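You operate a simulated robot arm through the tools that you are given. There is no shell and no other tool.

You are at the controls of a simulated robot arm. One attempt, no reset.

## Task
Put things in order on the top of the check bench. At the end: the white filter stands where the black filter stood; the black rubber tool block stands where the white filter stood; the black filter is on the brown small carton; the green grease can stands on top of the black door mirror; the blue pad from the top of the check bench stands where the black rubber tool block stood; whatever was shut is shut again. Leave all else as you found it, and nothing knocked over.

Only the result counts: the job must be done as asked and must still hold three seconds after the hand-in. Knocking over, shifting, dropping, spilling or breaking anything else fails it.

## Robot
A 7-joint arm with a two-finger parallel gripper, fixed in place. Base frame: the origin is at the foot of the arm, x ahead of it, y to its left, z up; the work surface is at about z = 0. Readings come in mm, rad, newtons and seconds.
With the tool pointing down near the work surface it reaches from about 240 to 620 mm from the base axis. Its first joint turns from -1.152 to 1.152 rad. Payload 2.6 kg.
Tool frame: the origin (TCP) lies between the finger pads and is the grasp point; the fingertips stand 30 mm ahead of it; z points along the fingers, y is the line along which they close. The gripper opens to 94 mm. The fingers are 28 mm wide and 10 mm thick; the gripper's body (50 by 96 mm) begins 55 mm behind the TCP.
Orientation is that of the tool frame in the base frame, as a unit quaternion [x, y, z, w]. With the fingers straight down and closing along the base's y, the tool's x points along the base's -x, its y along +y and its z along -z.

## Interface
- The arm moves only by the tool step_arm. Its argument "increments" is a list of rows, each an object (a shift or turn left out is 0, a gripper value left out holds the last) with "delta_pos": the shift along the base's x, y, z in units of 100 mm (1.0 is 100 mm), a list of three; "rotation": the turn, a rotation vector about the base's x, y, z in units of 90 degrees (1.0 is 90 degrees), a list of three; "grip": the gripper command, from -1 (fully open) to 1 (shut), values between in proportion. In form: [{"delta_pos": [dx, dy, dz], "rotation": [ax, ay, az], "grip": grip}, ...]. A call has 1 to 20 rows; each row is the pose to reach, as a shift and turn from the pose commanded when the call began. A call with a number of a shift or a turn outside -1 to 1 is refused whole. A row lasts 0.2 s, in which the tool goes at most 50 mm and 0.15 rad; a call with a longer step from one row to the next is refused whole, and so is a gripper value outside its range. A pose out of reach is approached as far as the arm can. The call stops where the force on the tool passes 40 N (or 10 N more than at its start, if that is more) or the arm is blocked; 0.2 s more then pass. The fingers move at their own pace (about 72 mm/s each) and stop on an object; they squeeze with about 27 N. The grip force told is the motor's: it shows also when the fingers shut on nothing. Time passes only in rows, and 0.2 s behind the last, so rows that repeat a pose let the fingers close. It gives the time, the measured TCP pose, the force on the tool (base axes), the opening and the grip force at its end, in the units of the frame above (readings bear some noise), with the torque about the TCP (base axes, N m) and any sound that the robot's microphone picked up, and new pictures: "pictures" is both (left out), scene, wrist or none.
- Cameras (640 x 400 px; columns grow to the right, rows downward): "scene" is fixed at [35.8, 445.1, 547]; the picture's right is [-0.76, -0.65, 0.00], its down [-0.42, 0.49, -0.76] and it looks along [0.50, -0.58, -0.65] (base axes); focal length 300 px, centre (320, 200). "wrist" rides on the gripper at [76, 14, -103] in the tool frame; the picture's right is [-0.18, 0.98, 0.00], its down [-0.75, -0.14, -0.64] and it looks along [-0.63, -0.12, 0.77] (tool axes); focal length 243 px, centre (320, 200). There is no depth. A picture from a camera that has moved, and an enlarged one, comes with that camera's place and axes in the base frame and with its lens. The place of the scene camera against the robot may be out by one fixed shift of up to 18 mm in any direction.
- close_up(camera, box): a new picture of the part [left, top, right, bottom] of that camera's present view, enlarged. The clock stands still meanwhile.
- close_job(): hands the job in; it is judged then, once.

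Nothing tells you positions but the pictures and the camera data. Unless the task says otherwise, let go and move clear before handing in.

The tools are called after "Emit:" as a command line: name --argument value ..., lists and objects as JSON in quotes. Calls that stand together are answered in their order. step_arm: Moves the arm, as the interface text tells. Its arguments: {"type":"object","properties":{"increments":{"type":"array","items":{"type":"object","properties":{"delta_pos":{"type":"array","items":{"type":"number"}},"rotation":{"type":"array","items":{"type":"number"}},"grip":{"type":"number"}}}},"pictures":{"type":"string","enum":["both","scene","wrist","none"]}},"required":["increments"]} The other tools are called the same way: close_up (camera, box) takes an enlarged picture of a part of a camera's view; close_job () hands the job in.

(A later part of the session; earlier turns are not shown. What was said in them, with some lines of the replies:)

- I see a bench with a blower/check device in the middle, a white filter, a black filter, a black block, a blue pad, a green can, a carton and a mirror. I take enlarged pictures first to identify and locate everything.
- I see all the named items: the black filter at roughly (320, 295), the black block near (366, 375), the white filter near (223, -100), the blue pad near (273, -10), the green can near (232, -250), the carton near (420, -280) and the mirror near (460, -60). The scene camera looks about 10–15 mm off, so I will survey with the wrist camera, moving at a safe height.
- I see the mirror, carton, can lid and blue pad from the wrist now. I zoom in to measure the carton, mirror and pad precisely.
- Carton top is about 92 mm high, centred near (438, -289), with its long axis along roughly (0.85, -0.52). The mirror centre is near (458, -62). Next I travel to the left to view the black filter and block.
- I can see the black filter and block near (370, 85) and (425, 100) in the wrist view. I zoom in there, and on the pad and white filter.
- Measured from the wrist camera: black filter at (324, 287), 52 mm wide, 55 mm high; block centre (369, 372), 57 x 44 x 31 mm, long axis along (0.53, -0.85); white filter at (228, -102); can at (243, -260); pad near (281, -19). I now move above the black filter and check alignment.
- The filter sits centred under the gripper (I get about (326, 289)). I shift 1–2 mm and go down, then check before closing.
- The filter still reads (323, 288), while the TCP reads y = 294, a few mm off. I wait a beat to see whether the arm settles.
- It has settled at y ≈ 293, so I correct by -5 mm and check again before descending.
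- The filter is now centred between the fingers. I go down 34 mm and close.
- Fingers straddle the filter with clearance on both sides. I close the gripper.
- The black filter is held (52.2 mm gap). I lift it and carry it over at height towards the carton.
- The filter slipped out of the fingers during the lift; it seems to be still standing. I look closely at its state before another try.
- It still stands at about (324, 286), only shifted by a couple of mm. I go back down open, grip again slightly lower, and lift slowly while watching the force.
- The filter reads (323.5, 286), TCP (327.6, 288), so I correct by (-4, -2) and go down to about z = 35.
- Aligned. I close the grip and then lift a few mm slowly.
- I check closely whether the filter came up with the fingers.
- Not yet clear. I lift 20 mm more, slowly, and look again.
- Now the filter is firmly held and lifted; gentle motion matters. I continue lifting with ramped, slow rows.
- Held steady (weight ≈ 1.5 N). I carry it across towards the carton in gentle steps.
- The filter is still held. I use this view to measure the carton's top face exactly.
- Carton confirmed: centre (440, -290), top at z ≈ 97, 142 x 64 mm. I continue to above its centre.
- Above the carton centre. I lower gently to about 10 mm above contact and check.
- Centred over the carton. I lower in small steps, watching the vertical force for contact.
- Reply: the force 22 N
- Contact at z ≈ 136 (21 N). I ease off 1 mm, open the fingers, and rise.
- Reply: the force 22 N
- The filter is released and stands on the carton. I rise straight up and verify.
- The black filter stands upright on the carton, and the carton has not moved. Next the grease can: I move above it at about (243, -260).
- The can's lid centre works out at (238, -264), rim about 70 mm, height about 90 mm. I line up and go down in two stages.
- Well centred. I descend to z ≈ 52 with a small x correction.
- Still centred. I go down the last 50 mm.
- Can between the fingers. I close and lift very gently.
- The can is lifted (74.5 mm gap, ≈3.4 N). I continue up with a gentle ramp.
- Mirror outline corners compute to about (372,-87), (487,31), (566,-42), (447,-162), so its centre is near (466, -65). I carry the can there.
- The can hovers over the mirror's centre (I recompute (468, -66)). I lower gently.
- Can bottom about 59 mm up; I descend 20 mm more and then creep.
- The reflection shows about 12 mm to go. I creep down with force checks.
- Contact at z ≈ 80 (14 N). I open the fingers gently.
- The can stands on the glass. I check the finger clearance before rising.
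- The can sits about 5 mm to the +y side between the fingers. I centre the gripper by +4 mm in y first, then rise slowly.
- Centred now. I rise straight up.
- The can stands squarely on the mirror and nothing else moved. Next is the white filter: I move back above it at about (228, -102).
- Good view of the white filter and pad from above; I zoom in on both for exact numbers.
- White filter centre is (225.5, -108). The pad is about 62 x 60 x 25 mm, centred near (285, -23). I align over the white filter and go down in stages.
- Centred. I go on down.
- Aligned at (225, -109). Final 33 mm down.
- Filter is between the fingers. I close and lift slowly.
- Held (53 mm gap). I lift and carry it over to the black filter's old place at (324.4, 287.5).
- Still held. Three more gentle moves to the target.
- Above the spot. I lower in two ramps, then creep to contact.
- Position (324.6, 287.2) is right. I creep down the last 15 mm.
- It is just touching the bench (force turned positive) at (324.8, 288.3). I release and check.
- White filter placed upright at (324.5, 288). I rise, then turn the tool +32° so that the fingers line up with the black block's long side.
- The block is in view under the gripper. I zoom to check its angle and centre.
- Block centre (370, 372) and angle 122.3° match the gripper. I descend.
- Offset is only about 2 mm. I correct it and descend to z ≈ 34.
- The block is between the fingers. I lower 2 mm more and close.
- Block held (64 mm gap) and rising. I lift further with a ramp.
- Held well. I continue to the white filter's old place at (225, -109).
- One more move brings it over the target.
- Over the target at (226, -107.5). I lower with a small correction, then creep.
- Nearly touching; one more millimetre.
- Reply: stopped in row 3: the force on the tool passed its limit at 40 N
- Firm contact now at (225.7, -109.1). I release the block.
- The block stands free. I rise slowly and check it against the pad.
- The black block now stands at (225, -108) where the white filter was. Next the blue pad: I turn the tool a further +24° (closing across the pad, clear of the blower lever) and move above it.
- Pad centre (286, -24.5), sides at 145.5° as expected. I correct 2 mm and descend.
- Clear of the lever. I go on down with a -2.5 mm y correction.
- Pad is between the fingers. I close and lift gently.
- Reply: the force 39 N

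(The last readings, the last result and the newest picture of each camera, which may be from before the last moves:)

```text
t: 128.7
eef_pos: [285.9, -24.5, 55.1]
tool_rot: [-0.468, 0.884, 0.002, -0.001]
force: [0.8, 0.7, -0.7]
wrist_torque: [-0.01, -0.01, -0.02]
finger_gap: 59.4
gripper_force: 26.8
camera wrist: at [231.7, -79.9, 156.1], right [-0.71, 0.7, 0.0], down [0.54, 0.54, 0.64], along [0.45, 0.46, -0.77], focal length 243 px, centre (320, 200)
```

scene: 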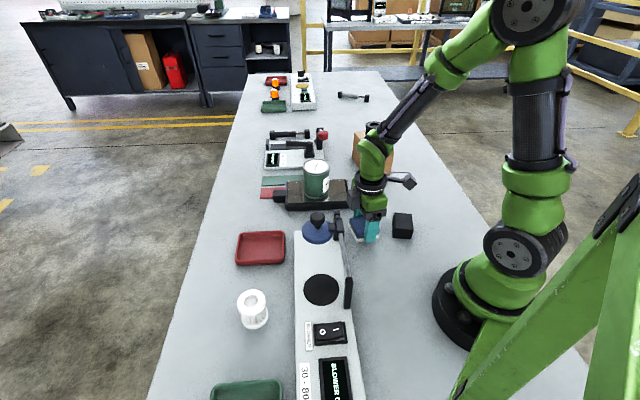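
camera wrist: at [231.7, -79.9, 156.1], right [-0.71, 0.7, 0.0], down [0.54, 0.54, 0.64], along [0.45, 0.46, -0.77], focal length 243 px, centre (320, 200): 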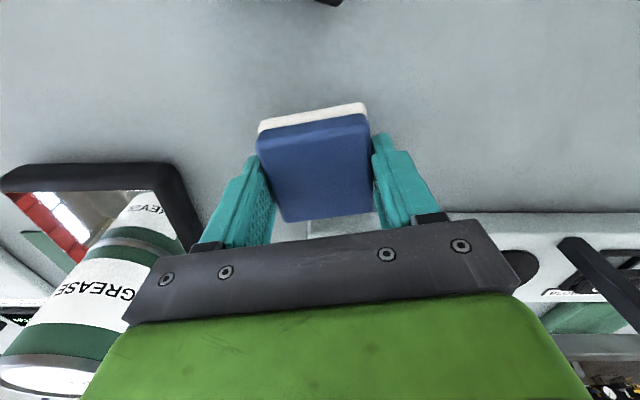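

The pad is lifted (59 mm gap). I raise it well above the lever before moving sideways.

Emit:
step_arm --increments '[{"delta_pos": [0, 0, 0.03]}, {"delta_pos": [0, 0, 0.08]}, {"delta_pos": [0, 0, 0.15]}, {"delta_pos": [0, 0, 0.23]}, {"delta_pos": [0, 0, 0.32]}, {"delta_pos": [0, 0, 0.41]}, {"delta_pos": [0, 0, 0.5]}, {"delta_pos": [0, 0, 0.6]}, {"delta_pos": [0, 0, 0.7]}, {"delta_pos": [0, 0, 0.8]}, {"delta_pos": [0, 0, 0.89]}, {"delta_pos": [0, 0, 0.95]}, {"delta_pos": [0, 0, 1.0]}]' --pictures "none"

Emit:
step_arm --increments '[{"delta_pos": [0, 0, 0.03]}, {"delta_pos": [0, 0, 0.09]}, {"delta_pos": [0, 0, 0.18]}, {"delta_pos": [0, 0, 0.28]}, {"delta_pos": [0, 0, 0.38]}, {"delta_pos": [0, 0, 0.48]}, {"delta_pos": [0, 0, 0.56]}, {"delta_pos": [0, 0, 0.62]}, {"delta_pos": [0, 0, 0.65]}]' --pictures "both"

```text
t: 131.5
eef_pos: [284.0, -26.6, 153.9]
tool_rot: [-0.468, 0.883, 0.001, -0.002]
force: [0.2, 0.4, -0.8]
wrist_torque: [0.02, 0.01, 0.0]
finger_gap: 59.3
gripper_force: 26.5
```

```text
t: 133.5
eef_pos: [285.5, -25.2, 221.0]
tool_rot: [-0.469, 0.883, 0.001, -0.002]
force: [-0.1, -0.6, -0.3]
wrist_torque: [0.03, 0.0, 0.0]
finger_gap: 59.4
gripper_force: 27.1
camera wrist: at [231.3, -81.2, 321.5], right [-0.71, 0.7, 0.0], down [0.54, 0.54, 0.64], along [0.45, 0.46, -0.77], focal length 243 px, centre (320, 200)
```

scene: 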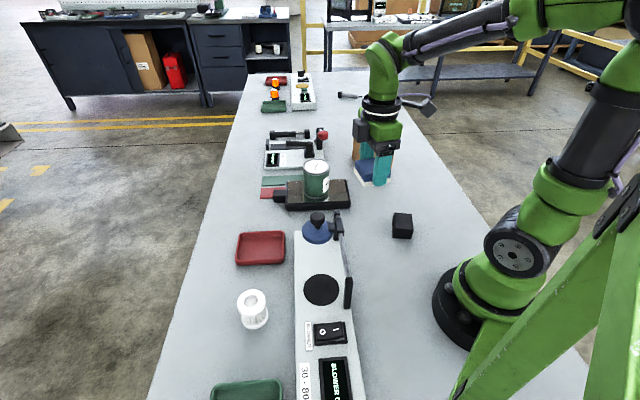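
wrist: 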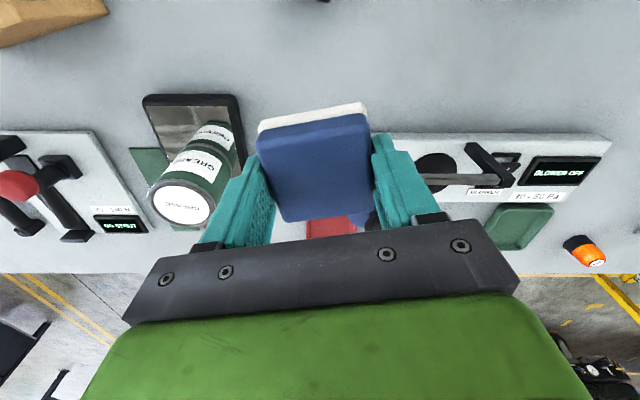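

Pad is held at z ≈ 221, well above everything. I carry it to the block's old place at (370.5, 371.8).

Emit:
step_arm --increments '[{"delta_pos": [0.02, 0.1, 0.0]}, {"delta_pos": [0.05, 0.25, 0.0]}, {"delta_pos": [0.08, 0.4, 0.0]}, {"delta_pos": [0.11, 0.55, 0.0]}, {"delta_pos": [0.14, 0.7, 0.0]}, {"delta_pos": [0.17, 0.85, 0.0]}, {"delta_pos": [0.2, 0.95, 0.0]}, {"delta_pos": [0.21, 1.0, 0.0]}]' --pictures "none"

Emit:
step_arm --increments '[{"delta_pos": [0.02, 0.1, 0.0]}, {"delta_pos": [0.05, 0.25, 0.0]}, {"delta_pos": [0.08, 0.4, 0.0]}, {"delta_pos": [0.11, 0.55, 0.0]}, {"delta_pos": [0.14, 0.7, 0.0]}, {"delta_pos": [0.17, 0.85, 0.0]}, {"delta_pos": [0.2, 0.95, 0.0]}, {"delta_pos": [0.21, 1.0, 0.0]}]' --pictures "none"

Emit:
step_arm --increments '[{"delta_pos": [0.02, 0.1, 0.0]}, {"delta_pos": [0.05, 0.25, 0.0]}, {"delta_pos": [0.08, 0.4, 0.0]}, {"delta_pos": [0.11, 0.55, 0.0]}, {"delta_pos": [0.14, 0.7, 0.0]}, {"delta_pos": [0.17, 0.85, 0.0]}, {"delta_pos": [0.2, 0.95, 0.0]}, {"delta_pos": [0.21, 1.0, 0.0]}]' --pictures "none"

Emit:
step_arm --increments '[{"delta_pos": [0.02, 0.1, 0.0]}, {"delta_pos": [0.05, 0.25, 0.0]}, {"delta_pos": [0.08, 0.4, 0.0]}, {"delta_pos": [0.11, 0.55, 0.0]}, {"delta_pos": [0.14, 0.7, 0.0]}, {"delta_pos": [0.17, 0.85, 0.0]}, {"delta_pos": [0.2, 0.93, 0.0]}, {"delta_pos": [0.21, 0.96, 0.0]}]' --pictures "both"

```text
t: 135.3
eef_pos: [306.2, 75.5, 220.6]
tool_rot: [-0.469, 0.883, 0.001, -0.001]
force: [-0.4, 0.3, -0.6]
wrist_torque: [0.02, -0.05, -0.01]
finger_gap: 59.2
gripper_force: 26.6
```

```text
t: 137.1
eef_pos: [328.2, 175.6, 218.5]
tool_rot: [-0.469, 0.883, 0.001, -0.001]
force: [0.3, 1.1, -1.1]
wrist_torque: [0.0, 0.02, -0.01]
finger_gap: 59.6
gripper_force: 27.1
```

```text
t: 138.9
eef_pos: [348.7, 273.8, 220.4]
tool_rot: [-0.469, 0.883, 0.001, -0.002]
force: [-0.3, 0.3, -0.6]
wrist_torque: [0.0, 0.0, 0.01]
finger_gap: 59.5
gripper_force: 27.0
```

```text
t: 140.7
eef_pos: [370.1, 372.5, 217.4]
tool_rot: [-0.469, 0.883, 0.001, -0.001]
force: [0.9, 0.2, -1.4]
wrist_torque: [-0.02, -0.02, 0.01]
finger_gap: 59.3
gripper_force: 26.5
camera wrist: at [314.9, 316.8, 319.7], right [-0.71, 0.7, 0.0], down [0.54, 0.54, 0.64], along [0.45, 0.46, -0.77], focal length 243 px, centre (320, 200)
```

scene: 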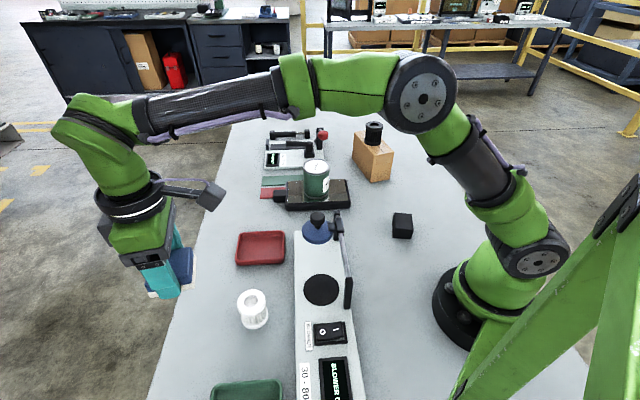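
wrist: 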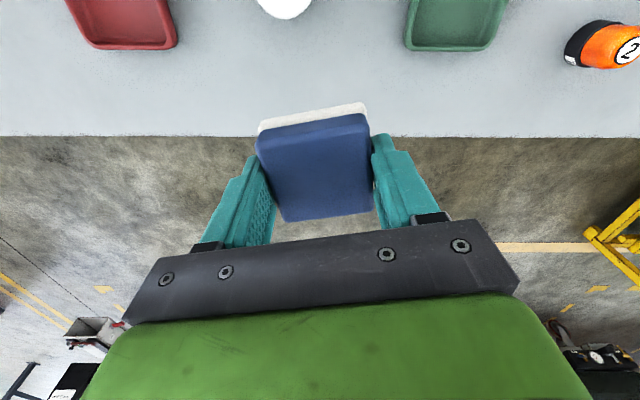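

At (370, 372.5) over the target. I lower in two ramps.

Emit:
step_arm --increments '[{"delta_pos": [0.0, 0.0, -0.03]}, {"delta_pos": [0.0, 0.0, -0.1]}, {"delta_pos": [0.0, 0.0, -0.2]}, {"delta_pos": [0.0, 0.0, -0.32]}, {"delta_pos": [0.0, 0.0, -0.45]}, {"delta_pos": [0.0, 0.0, -0.58]}, {"delta_pos": [0.0, 0.0, -0.7]}, {"delta_pos": [0.0, 0.0, -0.81]}, {"delta_pos": [0.0, 0.0, -0.9]}, {"delta_pos": [0.0, 0.0, -0.97]}, {"delta_pos": [0.0, 0.0, -1.0]}]' --pictures "none"

Emit:
step_arm --increments '[{"delta_pos": [0, 0, -0.03]}, {"delta_pos": [0, 0, -0.1]}, {"delta_pos": [0, 0, -0.2]}, {"delta_pos": [0, 0, -0.32]}, {"delta_pos": [0, 0, -0.44]}, {"delta_pos": [0, 0, -0.55]}, {"delta_pos": [0, 0, -0.64]}, {"delta_pos": [0, 0, -0.7]}]' --pictures "both"

```text
t: 143.1
eef_pos: [370.6, 371.0, 120.1]
tool_rot: [-0.468, 0.884, 0.001, -0.001]
force: [0.1, -0.4, -0.3]
wrist_torque: [0.02, 0.03, -0.03]
finger_gap: 59.2
gripper_force: 26.9
```

```text
t: 144.9
eef_pos: [370.0, 368.8, 49.7]
tool_rot: [-0.469, 0.883, 0.002, -0.001]
force: [0.1, 0.1, -0.9]
wrist_torque: [-0.05, 0.01, 0.01]
finger_gap: 59.2
gripper_force: 27.0
camera wrist: at [315.6, 314.1, 150.7], right [-0.71, 0.7, 0.0], down [0.54, 0.54, 0.64], along [0.45, 0.46, -0.77], focal length 243 px, centre (320, 200)
```

scene: 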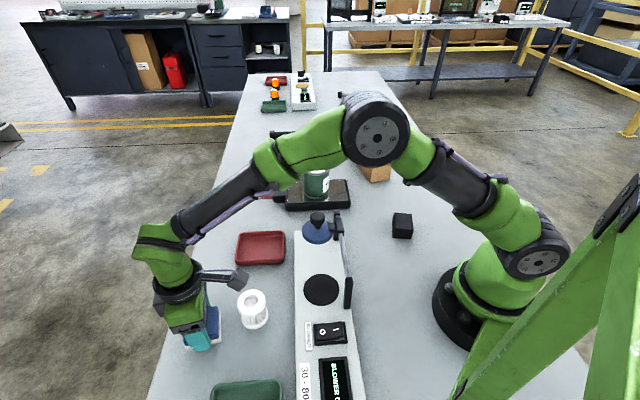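
wrist: 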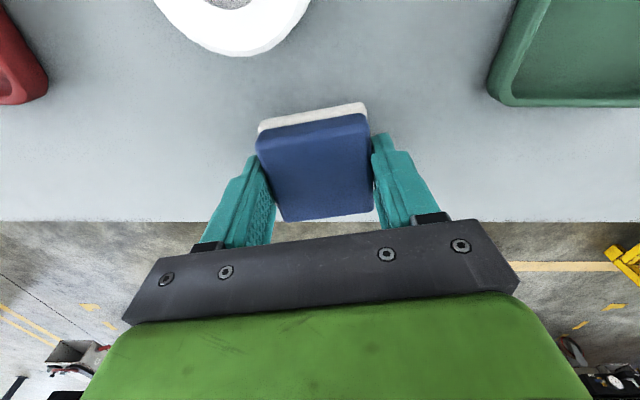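

I shift +2 mm in y and creep down.

Emit:
step_arm --increments '[{"delta_pos": [0, 0.02, -0.03]}, {"delta_pos": [0, 0.02, -0.06]}, {"delta_pos": [0, 0.02, -0.09]}, {"delta_pos": [0, 0.02, -0.11]}]' --pictures "none"

Emit:
step_arm --increments '[{"delta_pos": [0, 0, -0.01]}, {"delta_pos": [0, 0, -0.02]}]' --pictures "none"

Emit:
step_arm --increments '[{"delta_pos": [0, 0, -0.005]}, {"delta_pos": [0, 0, -0.01]}]' --pictures "none"

```text
t: 145.9
eef_pos: [370.5, 371.3, 37.5]
tool_rot: [-0.47, 0.883, 0.002, 0.0]
force: [0.7, 0.3, 0.4]
wrist_torque: [0.02, -0.03, -0.01]
finger_gap: 59.5
gripper_force: 27.3
```

```text
t: 146.5
eef_pos: [369.1, 372.7, 35.2]
tool_rot: [-0.468, 0.884, 0.002, 0.0]
force: [-0.4, 0.2, -1.0]
wrist_torque: [0.01, -0.02, 0.0]
finger_gap: 59.2
gripper_force: 27.4
```

```text
t: 147.1
eef_pos: [369.2, 372.0, 36.3]
tool_rot: [-0.468, 0.884, 0.001, -0.002]
force: [0.6, 0.5, -0.1]
wrist_torque: [0.0, 0.0, 0.0]
finger_gap: 59.2
gripper_force: 26.9
```

Emit:
step_arm --increments '[{"delta_pos": [0.005, 0, -0.005]}, {"delta_pos": [0.005, 0, -0.01]}]' --pictures "none"

Emit:
close_up --camera "scene" --box '[150, 280, 280, 370]'

```text
t: 147.7
eef_pos: [370.7, 372.7, 34.8]
tool_rot: [-0.469, 0.883, 0.002, -0.001]
force: [0.4, 0.2, 0.5]
wrist_torque: [0.02, -0.08, -0.02]
finger_gap: 59.3
gripper_force: 26.9
```

```text
4.44 times, centred on (215, 325) of scene
camera zoom: at [35.8, 445.1, 547.0], right [-0.76, -0.65, 0.0], down [-0.42, 0.49, -0.76], along [0.5, -0.58, -0.65], focal length 1334 px, centre (787, -356)
```

zoom: 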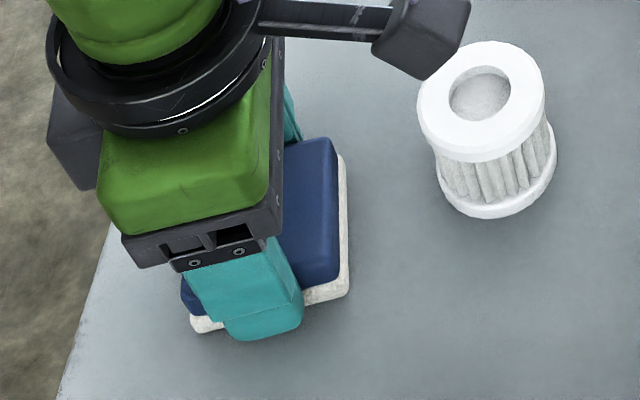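

Nearly on the bench; half a millimetre more, then release.

Emit:
step_arm --increments '[{"delta_pos": [0, -0.005, -0.004]}, {"delta_pos": [0, -0.005, -0.008]}]' --pictures "none"

```text
t: 148.3
eef_pos: [370.3, 372.7, 35.0]
tool_rot: [-0.469, 0.883, 0.002, 0.0]
force: [-1.1, 3.0, 7.8]
wrist_torque: [-0.14, -0.07, 0.01]
finger_gap: 58.8
gripper_force: 27.0
```

Contact (7.8 N) at (370.3, 372.7). I open the fingers.

Emit:
step_arm --increments '[{"delta_pos": [0, 0, 0.0], "grip": 0.0}, {"delta_pos": [0, 0, 0.0], "grip": -0.5}, {"delta_pos": [0, 0, 0.0], "grip": -1}, {"delta_pos": [0, 0, 0.0], "grip": -1}]' --pictures "wrist"

```text
t: 149.3
eef_pos: [369.5, 372.5, 34.1]
tool_rot: [-0.469, 0.883, 0.001, -0.002]
force: [-0.1, 0.6, 0.0]
wrist_torque: [0.03, 0.02, 0.01]
finger_gap: 93.8
gripper_force: 0.0
camera wrist: at [315.8, 316.0, 135.7], right [-0.71, 0.7, 0.0], down [0.54, 0.54, 0.64], along [0.45, 0.46, -0.77], focal length 243 px, centre (320, 200)
```

wrist: 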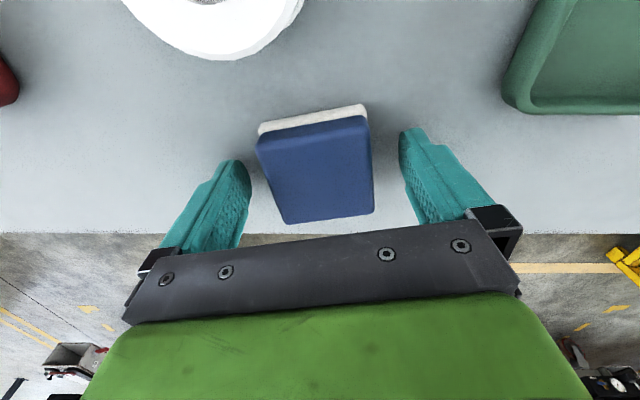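

The pad stands flat and free. I rise straight up and look over the whole bench.

Emit:
step_arm --increments '[{"delta_pos": [0, 0, 0.05]}, {"delta_pos": [0, 0, 0.15]}, {"delta_pos": [0, 0, 0.4]}, {"delta_pos": [0, 0, 0.8]}, {"delta_pos": [0, 0, 1.0]}]' --pictures "wrist"

Emit:
step_arm --increments '[{"delta_pos": [0, 0, 0.4]}, {"delta_pos": [-0.1, -0.2, 0.8]}, {"delta_pos": [-0.2, -0.5, 1.0]}, {"delta_pos": [-0.3, -0.9, 1.0]}, {"delta_pos": [-0.3, -1.0, 1.0]}]' --pictures "both"

```text
t: 150.5
eef_pos: [372.1, 371.7, 132.8]
tool_rot: [-0.468, 0.883, 0.002, -0.002]
force: [0.0, -0.2, 0.3]
wrist_torque: [-0.03, -0.03, -0.01]
finger_gap: 94.1
gripper_force: 0.1
camera wrist: at [316.5, 316.9, 234.2], right [-0.71, 0.7, 0.0], down [0.54, 0.54, 0.64], along [0.45, 0.46, -0.77], focal length 243 px, centre (320, 200)
```

wrist: 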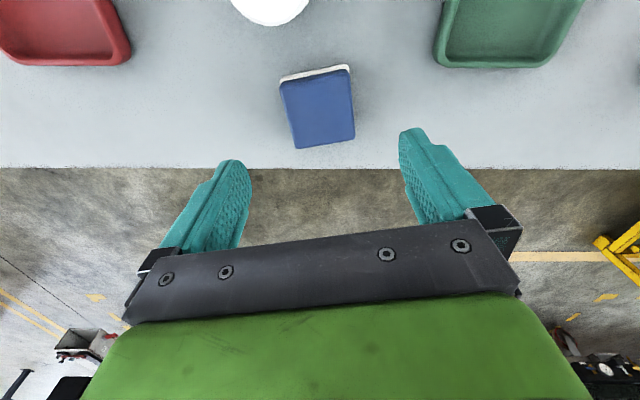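

```text
t: 151.7
eef_pos: [342.8, 270.9, 233.7]
tool_rot: [-0.469, 0.883, 0.001, -0.001]
force: [0.2, -0.2, -0.3]
wrist_torque: [0.02, -0.02, -0.04]
finger_gap: 94.0
gripper_force: 0.1
camera wrist: at [286.9, 217.2, 335.4], right [-0.71, 0.7, 0.0], down [0.54, 0.54, 0.64], along [0.45, 0.46, -0.77], focal length 243 px, centre (320, 200)
```

scene: 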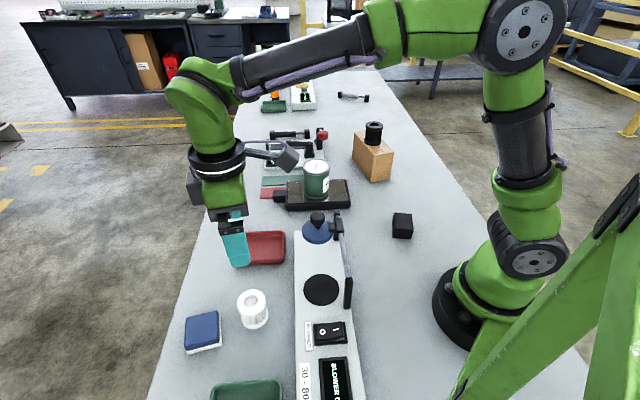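
wrist: 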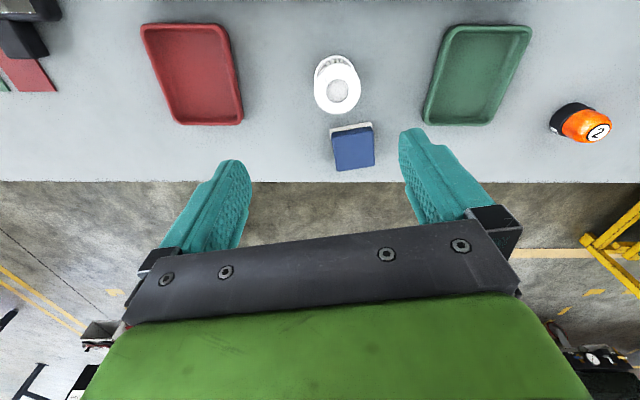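

All five items appear in place. I verify each against the starting pictures with close-ups.

Emit:
close_up --camera "scene" --box '[170, 270, 300, 360]'

Emit:
close_up --camera "scene" --box '[240, 170, 460, 310]'

Emit:
close_up --camera "scene" --box '[240, 60, 420, 220]'

```text
4.44 times, centred on (235, 315) of scene
camera zoom: at [35.8, 445.1, 547.0], right [-0.76, -0.65, 0.0], down [-0.42, 0.49, -0.76], along [0.5, -0.58, -0.65], focal length 1334 px, centre (698, -311)
```

zoom: 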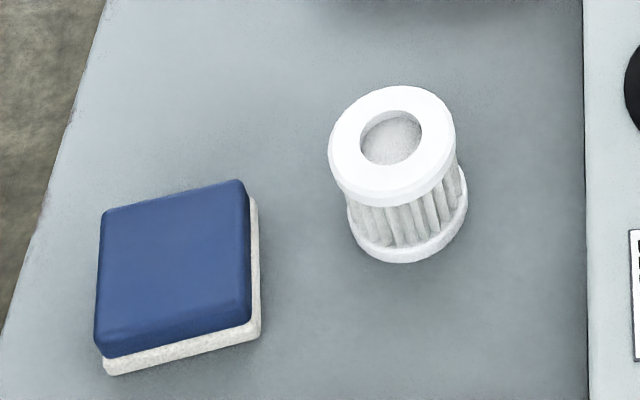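

```text
2.86 times, centred on (350, 240) of scene
camera zoom: at [35.8, 445.1, 547.0], right [-0.76, -0.65, 0.0], down [-0.42, 0.49, -0.76], along [0.5, -0.58, -0.65], focal length 857 px, centre (234, 86)
```

zoom: 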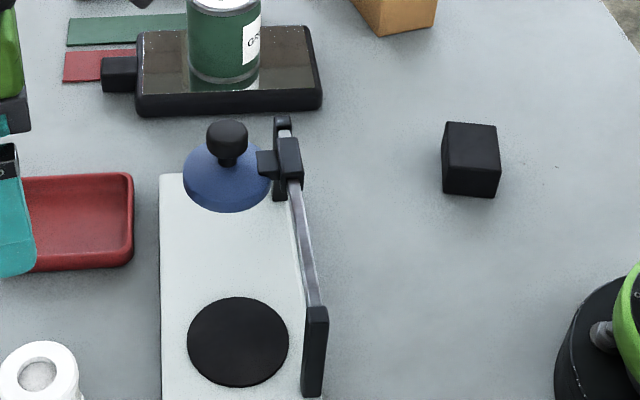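

```text
2.50 times, centred on (330, 140) of scene
camera zoom: at [35.8, 445.1, 547.0], right [-0.76, -0.65, 0.0], down [-0.42, 0.49, -0.76], along [0.5, -0.58, -0.65], focal length 750 px, centre (295, 350)
```

zoom: 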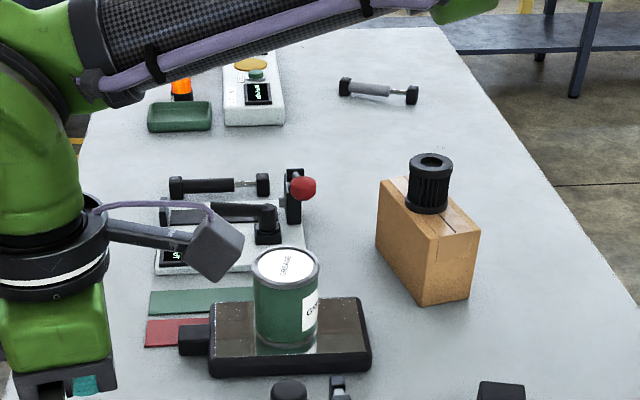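

The close-ups match the starting pictures: the white filter is where the black one was (within about 1 mm) and the black block is on the white filter's spot. The pad is on the block's spot, the black filter is on the carton, and the can is on the mirror. Everything else is unmoved, nothing was opened, and the arm is clear, so I hand in.

Emit:
close_job

```text
The job is handed in.
```

The bench is set as you asked, and the job is handed in. I compared each spot with the starting pictures before handing in.

- **White filter:** it stands where the black filter stood, within about 1 mm.
- **Black rubber tool block:** it stands upright where the white filter stood.
- **Black filter:** it stands upright near the centre of the brown small carton, and the carton did not move.
- **Green grease can:** it stands flat near the centre of the black door mirror, and the mirror did not move.
- **Blue pad:** it lies flat where the black rubber tool block stood. It is turned about 24 degrees from the block's old angle.

On the first lift the black filter slipped out of the fingers. It stayed standing, shifted only about 2 mm, and I picked it up again.

I opened nothing, so there was nothing to shut again. No other item appeared to have moved, though the arm hid the back left corner of the bench in the last check. The gripper is open and held clear above the bench.
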